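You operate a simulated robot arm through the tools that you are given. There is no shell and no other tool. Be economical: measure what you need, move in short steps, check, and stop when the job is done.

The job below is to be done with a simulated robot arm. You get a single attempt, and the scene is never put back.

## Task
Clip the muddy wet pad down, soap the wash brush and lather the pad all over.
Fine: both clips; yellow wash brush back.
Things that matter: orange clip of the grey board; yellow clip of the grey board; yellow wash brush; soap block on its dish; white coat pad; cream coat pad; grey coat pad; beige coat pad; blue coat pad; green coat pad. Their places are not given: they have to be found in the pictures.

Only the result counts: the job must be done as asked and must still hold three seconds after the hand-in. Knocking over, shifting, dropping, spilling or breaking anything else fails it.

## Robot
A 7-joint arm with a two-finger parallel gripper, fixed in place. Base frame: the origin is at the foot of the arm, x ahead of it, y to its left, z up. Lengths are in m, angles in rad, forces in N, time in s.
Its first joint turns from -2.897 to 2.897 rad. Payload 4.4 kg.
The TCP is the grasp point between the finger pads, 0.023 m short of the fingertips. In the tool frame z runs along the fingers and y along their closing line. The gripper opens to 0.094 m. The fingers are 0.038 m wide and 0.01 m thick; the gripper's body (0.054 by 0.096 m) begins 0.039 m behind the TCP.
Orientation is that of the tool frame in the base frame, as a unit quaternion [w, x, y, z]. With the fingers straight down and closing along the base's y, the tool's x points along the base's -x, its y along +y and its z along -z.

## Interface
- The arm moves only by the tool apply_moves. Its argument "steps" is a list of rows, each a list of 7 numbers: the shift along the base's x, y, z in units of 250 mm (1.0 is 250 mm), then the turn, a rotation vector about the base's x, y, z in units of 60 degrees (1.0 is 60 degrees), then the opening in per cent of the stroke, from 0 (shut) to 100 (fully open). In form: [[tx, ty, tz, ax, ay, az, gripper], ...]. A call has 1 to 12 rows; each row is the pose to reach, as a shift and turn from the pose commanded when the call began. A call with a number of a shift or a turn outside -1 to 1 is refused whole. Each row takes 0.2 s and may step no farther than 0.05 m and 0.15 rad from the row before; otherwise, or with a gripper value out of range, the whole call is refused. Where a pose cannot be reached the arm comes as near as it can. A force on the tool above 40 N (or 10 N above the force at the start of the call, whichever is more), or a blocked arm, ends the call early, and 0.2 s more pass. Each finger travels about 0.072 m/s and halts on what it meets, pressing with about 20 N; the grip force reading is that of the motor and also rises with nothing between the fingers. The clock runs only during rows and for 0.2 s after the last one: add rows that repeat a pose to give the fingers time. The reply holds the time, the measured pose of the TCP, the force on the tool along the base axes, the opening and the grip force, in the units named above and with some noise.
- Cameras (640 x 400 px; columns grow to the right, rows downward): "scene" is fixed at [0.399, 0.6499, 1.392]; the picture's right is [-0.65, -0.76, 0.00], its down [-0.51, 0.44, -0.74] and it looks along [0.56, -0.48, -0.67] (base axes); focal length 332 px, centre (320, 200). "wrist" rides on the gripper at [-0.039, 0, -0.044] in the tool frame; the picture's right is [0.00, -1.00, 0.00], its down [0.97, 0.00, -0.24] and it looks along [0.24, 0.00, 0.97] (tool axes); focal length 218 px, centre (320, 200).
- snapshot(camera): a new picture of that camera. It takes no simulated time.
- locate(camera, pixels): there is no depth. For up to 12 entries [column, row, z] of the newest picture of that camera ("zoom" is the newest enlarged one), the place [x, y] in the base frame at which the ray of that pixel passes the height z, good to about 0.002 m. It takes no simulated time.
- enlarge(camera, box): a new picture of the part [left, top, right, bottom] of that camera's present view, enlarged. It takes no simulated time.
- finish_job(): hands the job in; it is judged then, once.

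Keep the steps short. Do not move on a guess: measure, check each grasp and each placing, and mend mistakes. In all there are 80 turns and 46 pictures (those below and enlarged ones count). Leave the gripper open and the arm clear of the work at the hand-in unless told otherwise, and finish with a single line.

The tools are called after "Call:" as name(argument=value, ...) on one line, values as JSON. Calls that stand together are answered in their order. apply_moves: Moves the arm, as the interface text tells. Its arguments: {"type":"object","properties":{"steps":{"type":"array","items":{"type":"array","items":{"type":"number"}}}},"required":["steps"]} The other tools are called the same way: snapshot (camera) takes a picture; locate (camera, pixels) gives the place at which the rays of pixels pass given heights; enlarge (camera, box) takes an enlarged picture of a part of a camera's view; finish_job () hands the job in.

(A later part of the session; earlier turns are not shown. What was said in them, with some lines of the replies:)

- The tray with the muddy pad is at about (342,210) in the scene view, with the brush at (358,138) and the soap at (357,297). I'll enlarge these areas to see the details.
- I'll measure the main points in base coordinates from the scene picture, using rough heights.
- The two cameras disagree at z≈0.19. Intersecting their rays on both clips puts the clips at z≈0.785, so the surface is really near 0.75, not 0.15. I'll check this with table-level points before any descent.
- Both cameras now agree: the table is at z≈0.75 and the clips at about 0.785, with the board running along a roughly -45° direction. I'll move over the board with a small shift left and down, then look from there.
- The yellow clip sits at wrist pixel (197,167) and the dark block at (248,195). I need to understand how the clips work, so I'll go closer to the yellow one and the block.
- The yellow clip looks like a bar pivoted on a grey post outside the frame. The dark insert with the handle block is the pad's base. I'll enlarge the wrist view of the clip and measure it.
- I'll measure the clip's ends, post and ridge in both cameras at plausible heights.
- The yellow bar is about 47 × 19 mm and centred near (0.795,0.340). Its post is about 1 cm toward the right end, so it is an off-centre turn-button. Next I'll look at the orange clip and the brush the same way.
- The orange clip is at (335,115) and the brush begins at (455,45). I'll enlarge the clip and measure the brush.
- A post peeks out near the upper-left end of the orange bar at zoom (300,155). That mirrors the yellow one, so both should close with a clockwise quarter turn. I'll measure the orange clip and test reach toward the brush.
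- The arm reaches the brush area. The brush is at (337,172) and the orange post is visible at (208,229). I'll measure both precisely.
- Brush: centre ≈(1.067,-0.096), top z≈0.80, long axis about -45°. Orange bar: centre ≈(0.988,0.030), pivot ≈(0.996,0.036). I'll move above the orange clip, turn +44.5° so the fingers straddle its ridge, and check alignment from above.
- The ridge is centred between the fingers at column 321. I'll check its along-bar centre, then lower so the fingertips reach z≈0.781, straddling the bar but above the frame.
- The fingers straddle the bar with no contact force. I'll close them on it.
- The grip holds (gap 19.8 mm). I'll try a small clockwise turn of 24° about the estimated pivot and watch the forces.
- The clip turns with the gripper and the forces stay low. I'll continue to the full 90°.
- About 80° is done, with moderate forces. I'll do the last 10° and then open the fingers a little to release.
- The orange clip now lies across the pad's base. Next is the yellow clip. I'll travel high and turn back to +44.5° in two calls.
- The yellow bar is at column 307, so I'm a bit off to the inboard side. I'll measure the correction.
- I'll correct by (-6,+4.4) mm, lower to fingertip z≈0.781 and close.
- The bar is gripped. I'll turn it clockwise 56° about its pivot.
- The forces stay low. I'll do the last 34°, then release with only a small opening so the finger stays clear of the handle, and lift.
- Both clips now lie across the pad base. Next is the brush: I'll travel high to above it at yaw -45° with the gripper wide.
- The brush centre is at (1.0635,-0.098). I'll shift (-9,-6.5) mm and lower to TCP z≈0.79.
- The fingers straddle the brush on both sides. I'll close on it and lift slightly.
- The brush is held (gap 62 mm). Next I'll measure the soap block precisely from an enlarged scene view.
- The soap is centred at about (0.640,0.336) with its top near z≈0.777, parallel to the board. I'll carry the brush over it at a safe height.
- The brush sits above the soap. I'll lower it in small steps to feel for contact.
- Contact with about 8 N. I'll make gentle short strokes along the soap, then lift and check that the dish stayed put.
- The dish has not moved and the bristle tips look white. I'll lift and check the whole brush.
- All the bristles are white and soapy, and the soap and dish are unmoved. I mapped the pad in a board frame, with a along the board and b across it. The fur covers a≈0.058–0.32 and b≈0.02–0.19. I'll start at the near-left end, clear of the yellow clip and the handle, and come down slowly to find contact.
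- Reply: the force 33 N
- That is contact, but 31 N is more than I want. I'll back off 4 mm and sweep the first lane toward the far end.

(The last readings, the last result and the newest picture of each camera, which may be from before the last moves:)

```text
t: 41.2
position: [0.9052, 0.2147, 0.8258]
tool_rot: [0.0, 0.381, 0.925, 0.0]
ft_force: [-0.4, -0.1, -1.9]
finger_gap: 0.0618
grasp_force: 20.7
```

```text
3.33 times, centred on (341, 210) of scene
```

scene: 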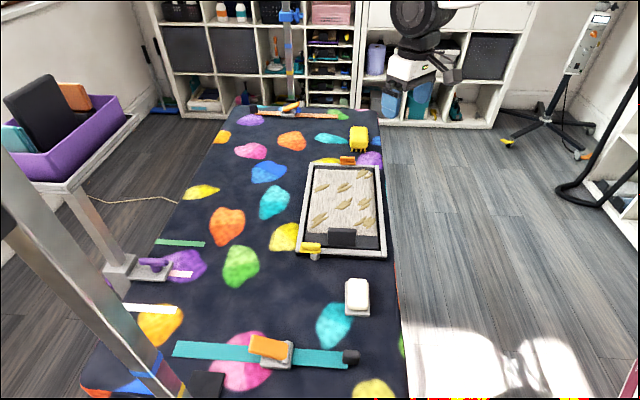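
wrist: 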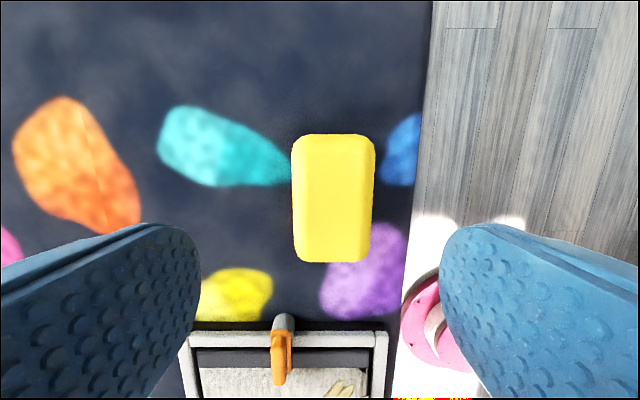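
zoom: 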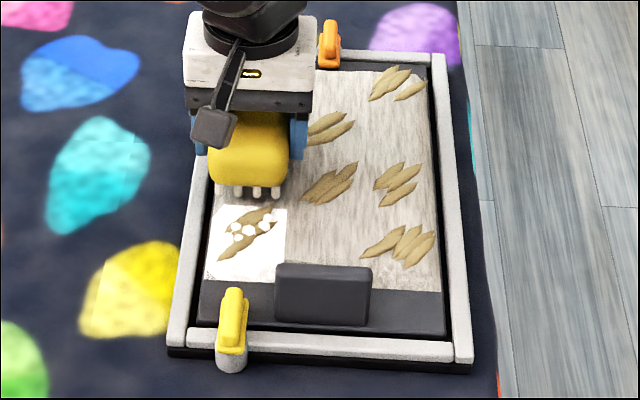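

The lather shows up as a white patch covering about a third of the width. The force has dropped to zero, so I'll press 2 mm lower and continue the lane to the far end.

Call:
apply_moves(steps=[[0, 0, -0.008, 0, 0, 0, 45], [0.07, -0.07, -0.008, 0, 0, 0, 45], [0.14, -0.139, -0.008, 0, 0, 0, 45], [0.21, -0.209, -0.008, 0, 0, 0, 45], [0.28, -0.278, -0.008, 0, 0, 0, 45], [0.335, -0.332, -0.008, 0, 0, 0, 45], [0.335, -0.332, -0.008, 0, 0, 0, 45]])

Call:
enlarge(camera="scene", box=[285, 140, 397, 260])

```text
t: 42.8
position: [0.9869, 0.1321, 0.8242]
tool_rot: [0.001, 0.382, 0.924, 0.0]
ft_force: [-0.3, -0.4, -0.4]
finger_gap: 0.0619
grasp_force: 20.0
```

```text
3.33 times, centred on (341, 200) of scene
```

zoom: 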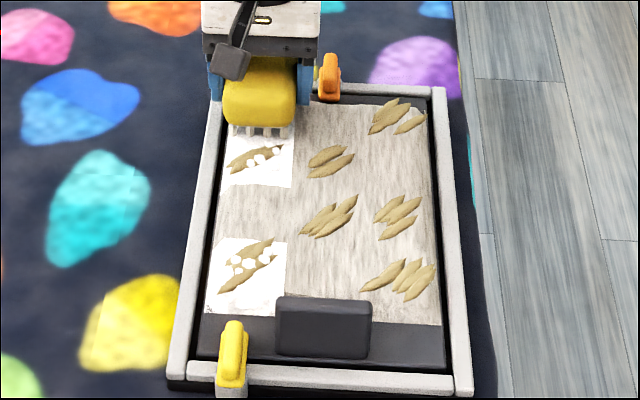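

The near and far cells in the left lane are lathered, but the middle one was skipped because contact was lost. I'll lower 2 mm and sweep back over it.

Call:
apply_moves(steps=[[0, 0, -0.008, 0, 0, 0, 45], [-0.07, 0.07, -0.008, 0, 0, 0, 45], [-0.14, 0.139, -0.008, 0, 0, 0, 45], [-0.2, 0.199, -0.008, 0, 0, 0, 45], [-0.2, 0.199, -0.012, 0, 0, 0, 45]])

```text
t: 44.0
position: [0.9364, 0.181, 0.8233]
tool_rot: [0.001, 0.382, 0.924, 0.0]
ft_force: [-4.3, -8.0, 13.6]
finger_gap: 0.0618
grasp_force: 19.7
```

There is now 13.6 N of contact over the middle. I'll sweep back to the near end at this height, then shift across to the centre lane.

Call:
apply_moves(steps=[[-0.07, 0.07, 0, 0, 0, 0, 45], [-0.14, 0.139, 0, 0, 0, 0, 45], [-0.21, 0.208, 0, 0, 0, 0, 45], [-0.28, 0.278, 0, 0, 0, 0, 45], [-0.34, 0.338, 0, 0, 0, 0, 45], [-0.42, 0.256, 0, 0, 0, 0, 45], [-0.502, 0.173, 0, 0, 0, 0, 45], [-0.502, 0.173, 0, 0, 0, 0, 45]])

Call:
enlarge(camera="scene", box=[285, 140, 397, 260])

```text
t: 45.8
position: [0.8101, 0.2235, 0.8191]
tool_rot: [-0.001, 0.382, 0.924, 0.0]
ft_force: [-0.5, 0.2, -1.7]
finger_gap: 0.0619
grasp_force: 20.4
```

```text
3.33 times, centred on (341, 200) of scene
```

zoom: 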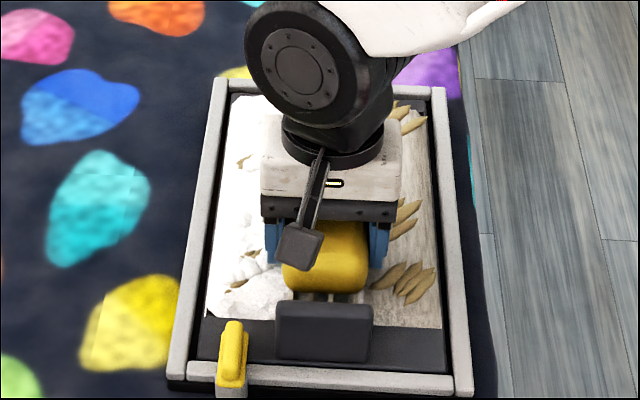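

The left lane is now lathered. At the centre-lane start I'll lower until there is light force.

Call:
apply_moves(steps=[[0, 0, -0.006, 0, 0, 0, 45], [0, 0, -0.01, 0, 0, 0, 45]])

```text
t: 46.4
position: [0.8111, 0.2258, 0.8195]
tool_rot: [0.001, 0.382, 0.924, 0.0]
ft_force: [-12.4, -12.6, 22.8]
finger_gap: 0.0618
grasp_force: 20.0
```

Now 22.8 N, so I'll ease 1 mm and sweep the centre lane, stopping short of the orange clip.

Call:
apply_moves(steps=[[0.073, -0.072, 0.003, 0, 0, 0, 45], [0.146, -0.145, 0.003, 0, 0, 0, 45], [0.219, -0.217, 0.003, 0, 0, 0, 45], [0.292, -0.29, 0.002, 0, 0, 0, 45], [0.365, -0.362, 0.001, 0, 0, 0, 45], [0.438, -0.434, 0, 0, 0, 0, 45], [0.5, -0.496, 0, 0, 0, 0, 45], [0.5, -0.496, 0, 0, 0, 0, 45]])

Call:
enlarge(camera="scene", box=[285, 140, 397, 260])

```text
t: 48.2
position: [0.9351, 0.102, 0.8184]
tool_rot: [0.0, 0.381, 0.925, 0.0]
ft_force: [-7.9, 10.9, 16.0]
finger_gap: 0.0618
grasp_force: 19.9
```

```text
3.33 times, centred on (341, 200) of scene
```

zoom: 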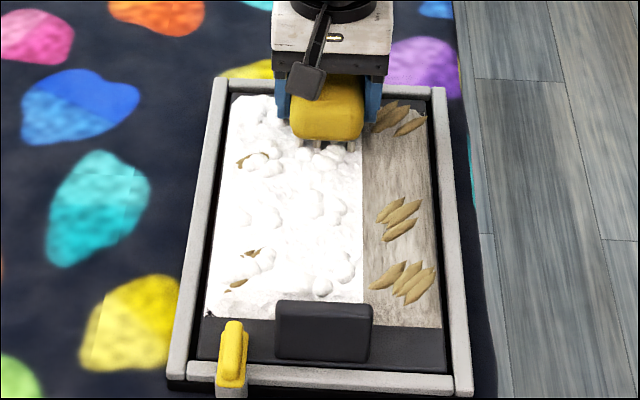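

The left and centre lanes are white. I'll shift to the right lane, go to its far end, and sweep back to the near end.

Call:
apply_moves(steps=[[-0.08, -0.081, 0, 0, 0, 0, 45], [-0.162, -0.165, 0, 0, 0, 0, 45], [-0.105, -0.221, 0, 0, 0, 0, 45], [-0.105, -0.221, -0.003, 0, 0, 0, 45], [-0.175, -0.152, -0.003, 0, 0, 0, 45], [-0.245, -0.083, -0.003, 0, 0, 0, 45], [-0.315, -0.014, -0.003, 0, 0, 0, 45], [-0.385, 0.055, -0.003, 0, 0, 0, 45], [-0.455, 0.124, -0.003, 0, 0, 0, 45], [-0.525, 0.193, -0.003, 0, 0, 0, 45], [-0.595, 0.263, -0.003, 0, 0, 0, 45], [-0.659, 0.328, -0.003, 0, 0, 0, 45]])

Call:
enlarge(camera="scene", box=[285, 140, 397, 260])

```text
t: 50.8
position: [0.7704, 0.1824, 0.818]
tool_rot: [0.001, 0.383, 0.924, 0.0]
ft_force: [14.1, -10.0, 25.7]
finger_gap: 0.0621
grasp_force: 20.1
```

```text
3.33 times, centred on (341, 200) of scene
```

zoom: 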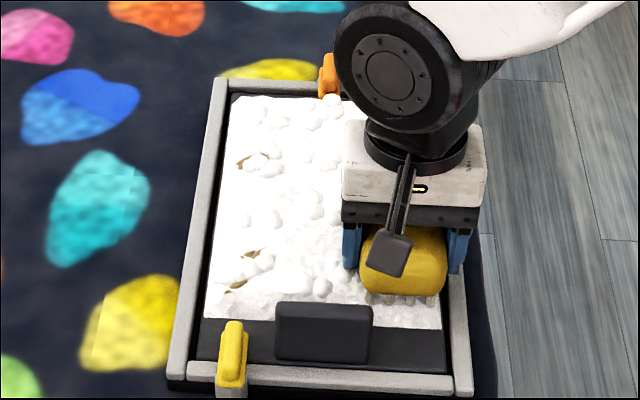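

The right lane is done too. A little mud still shows in the left lane at zoom (250,160) and (245,270). I'll lift, move across and give that lane a second pass.

Call:
apply_moves(steps=[[0, 0, 0.15, 0, 0, 0, 45], [0.11, 0.11, 0.15, 0, 0, 0, 45], [0.22, 0.22, 0.15, 0, 0, 0, 45], [0.322, 0.328, 0.15, 0, 0, 0, 45], [0.322, 0.328, 0.03, 0, 0, 0, 45], [0.322, 0.328, 0.012, 0, 0, 0, 45], [0.322, 0.328, 0.006, 0, 0, 0, 45]])

Call:
enlarge(camera="scene", box=[285, 140, 397, 260])

```text
t: 52.4
position: [0.852, 0.2649, 0.8175]
tool_rot: [0.001, 0.381, 0.924, 0.0]
ft_force: [-6.4, -0.4, 9.2]
finger_gap: 0.0618
grasp_force: 19.9
```

```text
3.33 times, centred on (341, 200) of scene
```

zoom: 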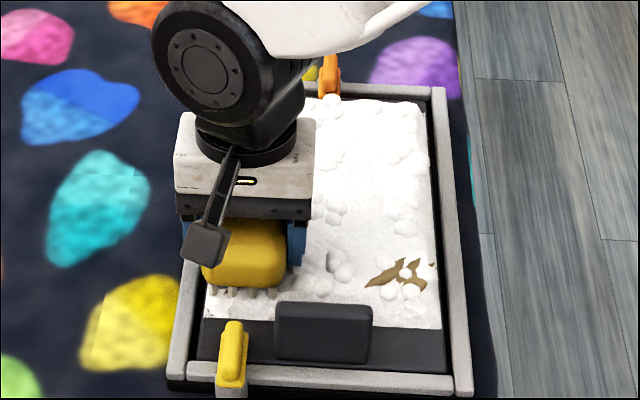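

Contact is 9 N. The near-right cell also still shows some mud. I'll sweep the left lane forward again, then do the right lane again.

Call:
apply_moves(steps=[[0.07, -0.069, 0, 0, 0, 0, 45], [0.14, -0.139, 0, 0, 0, 0, 45], [0.07, -0.069, 0, 0, 0, 0, 45], [0.0, 0.0, 0, 0, 0, 0, 45], [0.07, -0.069, 0, 0, 0, 0, 45], [0.14, -0.139, 0, 0, 0, 0, 45], [0.21, -0.208, 0, 0, 0, 0, 45], [0.28, -0.277, -0.002, 0, 0, 0, 45], [0.35, -0.347, -0.004, 0, 0, 0, 45], [0.42, -0.416, -0.006, 0, 0, 0, 45], [0.49, -0.485, -0.006, 0, 0, 0, 45], [0.54, -0.535, -0.006, 0, 0, 0, 45]])

Call:
apply_moves(steps=[[-0.07, 0.069, 0, 0, 0, 0, 45], [-0.14, 0.139, 0, 0, 0, 0, 45], [-0.07, 0.069, 0, 0, 0, 0, 45], [0, 0, 0, 0, 0, 0, 45], [0, 0, 0.15, 0, 0, 0, 45], [-0.11, -0.02, 0.15, 0, 0, 0, 45], [-0.22, -0.06, 0.15, 0, 0, 0, 45], [-0.33, -0.16, 0.15, 0, 0, 0, 45], [-0.43, -0.22, 0.15, 0, 0, 0, 45]])

Call:
enlarge(camera="scene", box=[285, 140, 397, 260])

```text
t: 55.0
position: [0.9861, 0.1324, 0.817]
tool_rot: [0.0, 0.381, 0.924, 0.001]
ft_force: [-9.9, 11.3, 18.0]
finger_gap: 0.0618
grasp_force: 19.6
```

```text
t: 57.0
position: [0.8771, 0.0773, 0.854]
tool_rot: [0.0, 0.382, 0.924, 0.0]
ft_force: [0.4, -0.6, -0.5]
finger_gap: 0.0618
grasp_force: 19.6
```

```text
3.33 times, centred on (341, 200) of scene
```

zoom: 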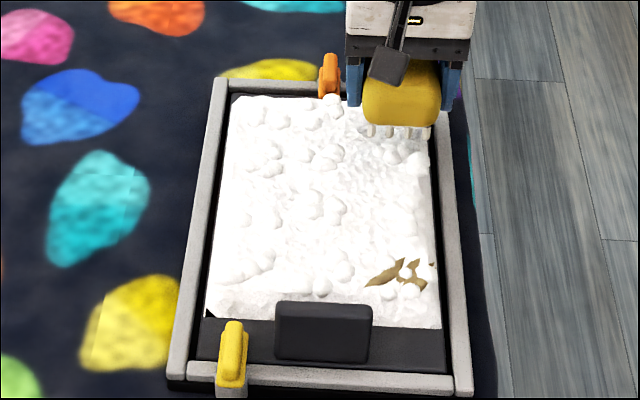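

The left lane is fully clean. I'll lower onto the right lane here, sweep to the near end and rub back and forth there.

Call:
apply_moves(steps=[[0, 0, -0.1, 0, 0, 0, 45], [0, 0, -0.148, 0, 0, 0, 45], [-0.08, 0.08, -0.148, 0, 0, 0, 45], [-0.16, 0.159, -0.148, 0, 0, 0, 45], [-0.24, 0.239, -0.148, 0, 0, 0, 45], [-0.32, 0.318, -0.148, 0, 0, 0, 45], [-0.4, 0.398, -0.148, 0, 0, 0, 45], [-0.427, 0.424, -0.15, 0, 0, 0, 45], [-0.34, 0.338, -0.15, 0, 0, 0, 45], [-0.27, 0.269, -0.15, 0, 0, 0, 45], [-0.34, 0.338, -0.15, 0, 0, 0, 45], [-0.427, 0.424, -0.15, 0, 0, 0, 45]])

Call:
apply_moves(steps=[[0.07, -0.069, 0, 0, 0, 0, 45], [0.14, -0.139, 0, 0, 0, 0, 45], [0.14, -0.139, 0.12, 0, 0, 0, 45], [0.14, -0.139, 0.3, 0, 0, 0, 45], [0.26, -0.259, 0.38, 0, 0, 0, 45], [0.38, -0.379, 0.38, 0, 0, 0, 45], [0.5, -0.499, 0.38, 0, 0, 0, 45], [0.62, -0.619, 0.38, 0, 0, 0, 45]])

Call:
enlarge(camera="scene", box=[285, 140, 397, 260])

```text
t: 59.6
position: [0.7755, 0.1806, 0.8164]
tool_rot: [0.0, 0.381, 0.924, 0.0]
ft_force: [3.3, -3.8, 5.2]
finger_gap: 0.0619
grasp_force: 20.0
```

```text
t: 61.4
position: [0.9233, 0.0272, 0.91]
tool_rot: [0.001, 0.382, 0.924, -0.001]
ft_force: [-0.1, 0.1, -0.7]
finger_gap: 0.0617
grasp_force: 20.1
```

```text
3.33 times, centred on (341, 200) of scene
```

zoom: 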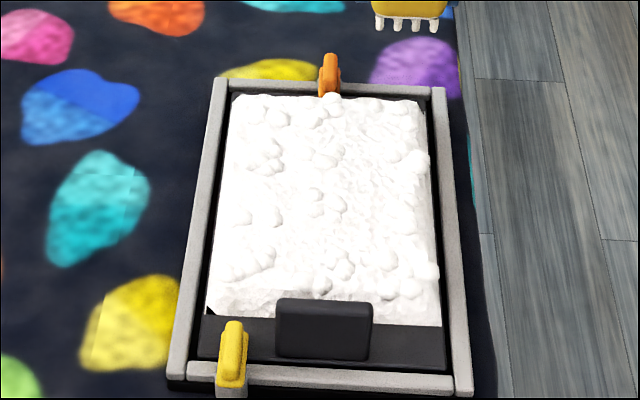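

The pad is lathered all over and both clips are still in place. I'll carry the brush back to its original spot (TCP 1.060,-0.098), lower to just above the table, then feel for contact.

Call:
apply_moves(steps=[[0.12, -0.11, 0, 0, 0, 0, 45], [0.24, -0.22, 0, 0, 0, 0, 45], [0.36, -0.33, 0, 0, 0, 0, 45], [0.48, -0.44, 0, 0, 0, 0, 45], [0.546, -0.5, 0, 0, 0, 0, 45], [0.546, -0.5, -0.15, 0, 0, 0, 45], [0.546, -0.5, -0.3, 0, 0, 0, 45], [0.546, -0.5, -0.42, 0, 0, 0, 45], [0.546, -0.5, -0.46, 0, 0, 0, 45]])

Call:
apply_moves(steps=[[0, 0, -0.012, 0, 0, 0, 45], [0, 0, -0.02, 0, 0, 0, 45]])

```text
t: 63.4
position: [1.0648, -0.097, 0.7961]
tool_rot: [0.001, 0.382, 0.924, 0.0]
ft_force: [0.2, 0.6, -0.1]
finger_gap: 0.062
grasp_force: 20.3
```

```text
t: 64.0
position: [1.0637, -0.0967, 0.7925]
tool_rot: [0.001, 0.382, 0.924, -0.001]
ft_force: [0.0, -0.7, -1.5]
finger_gap: 0.0618
grasp_force: 20.5
```

There is no contact yet and x is about 4 mm off. I'll correct that and lower in 1.5 mm steps.

Call:
apply_moves(steps=[[-0.015, -0.004, 0, 0, 0, 0, 45], [-0.015, -0.004, -0.008, 0, 0, 0, 45], [-0.015, -0.004, -0.014, 0, 0, 0, 45]])

```text
t: 64.8
position: [1.0614, -0.0992, 0.7891]
tool_rot: [0.001, 0.382, 0.924, 0.0]
ft_force: [0.0, -0.1, -0.4]
finger_gap: 0.0617
grasp_force: 20.8
```

Call:
apply_moves(steps=[[0, 0, -0.006, 0, 0, 0, 45], [0, 0, -0.012, 0, 0, 0, 45]])

Call:
enlarge(camera="scene", box=[318, 110, 398, 160])

```text
t: 65.4
position: [1.061, -0.0989, 0.785]
tool_rot: [0.0, 0.382, 0.924, -0.001]
ft_force: [-0.7, 0.0, -0.3]
finger_gap: 0.0617
grasp_force: 19.9
```

```text
8.00 times, centred on (358, 135) of scene
```

zoom: 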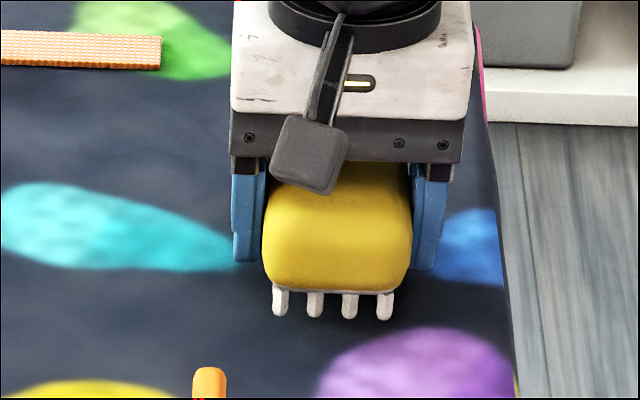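

There is still no contact, and the bristle tips are at zoom row 318 against 335 at the start. I'll keep lowering in small steps.

Call:
apply_moves(steps=[[0, 0, -0.006, 0, 0, 0, 45], [0, 0, -0.012, 0, 0, 0, 45], [0, 0, -0.018, 0, 0, 0, 45]])

```text
t: 66.2
position: [1.0605, -0.0995, 0.78]
tool_rot: [0.001, 0.382, 0.924, -0.001]
ft_force: [1.0, -0.1, -0.5]
finger_gap: 0.0618
grasp_force: 20.2
```

Call:
apply_moves(steps=[[0, 0, -0.006, 0, 0, 0, 45], [0, 0, -0.012, 0, 0, 0, 45]])

Call:
enlarge(camera="scene", box=[318, 110, 398, 160])

```text
t: 66.8
position: [1.0593, -0.0989, 0.779]
tool_rot: [0.001, 0.382, 0.924, 0.0]
ft_force: [-13.5, 0.3, 16.0]
finger_gap: 0.0621
grasp_force: 19.9
```

```text
8.00 times, centred on (358, 135) of scene
```

zoom: 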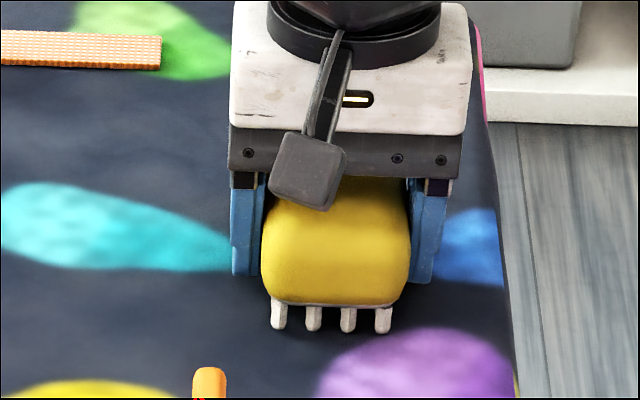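

The brush now stands on the mat within about 2–3 mm of its original place. I'll ease off the pressure, open and lift away.

Call:
apply_moves(steps=[[0, 0, 0.004, 0, 0, 0, 45], [0, 0, 0.004, 0, 0, 0, 70], [0, 0, 0.004, 0, 0, 0, 85], [0, 0, 0.004, 0, 0, 0, 85], [0, 0, 0.1, 0, 0, 0, 85], [0, 0, 0.25, 0, 0, 0, 85], [0, 0, 0.4, 0, 0, 0, 90], [0, 0, 0.6, 0, 0, 0, 100], [-0.1, 0.1, 0.7, 0, 0, 0, 100], [-0.2, 0.2, 0.75, 0, 0, 0, 100]])

Call:
snapshot(camera="scene")

```text
t: 69.0
position: [1.0097, -0.051, 0.964]
tool_rot: [0.0, 0.382, 0.924, 0.0]
ft_force: [-0.9, 0.5, -0.6]
finger_gap: 0.0942
grasp_force: 0.0
```

```text
2 pictures are left
```

scene: 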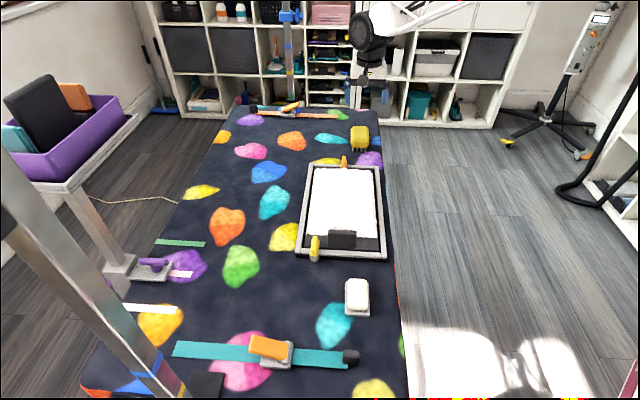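

The pad is white all over, both clips are turned in, and the brush stands at its old place. The soap is unmoved and the arm is clear with the gripper open, so I'm handing in.

Call:
finish_job()

```text
The job is handed in.
```

I clipped the pad down with both clips, soaped the brush, lathered the whole pad and put the brush back within about 3 mm of where it started.
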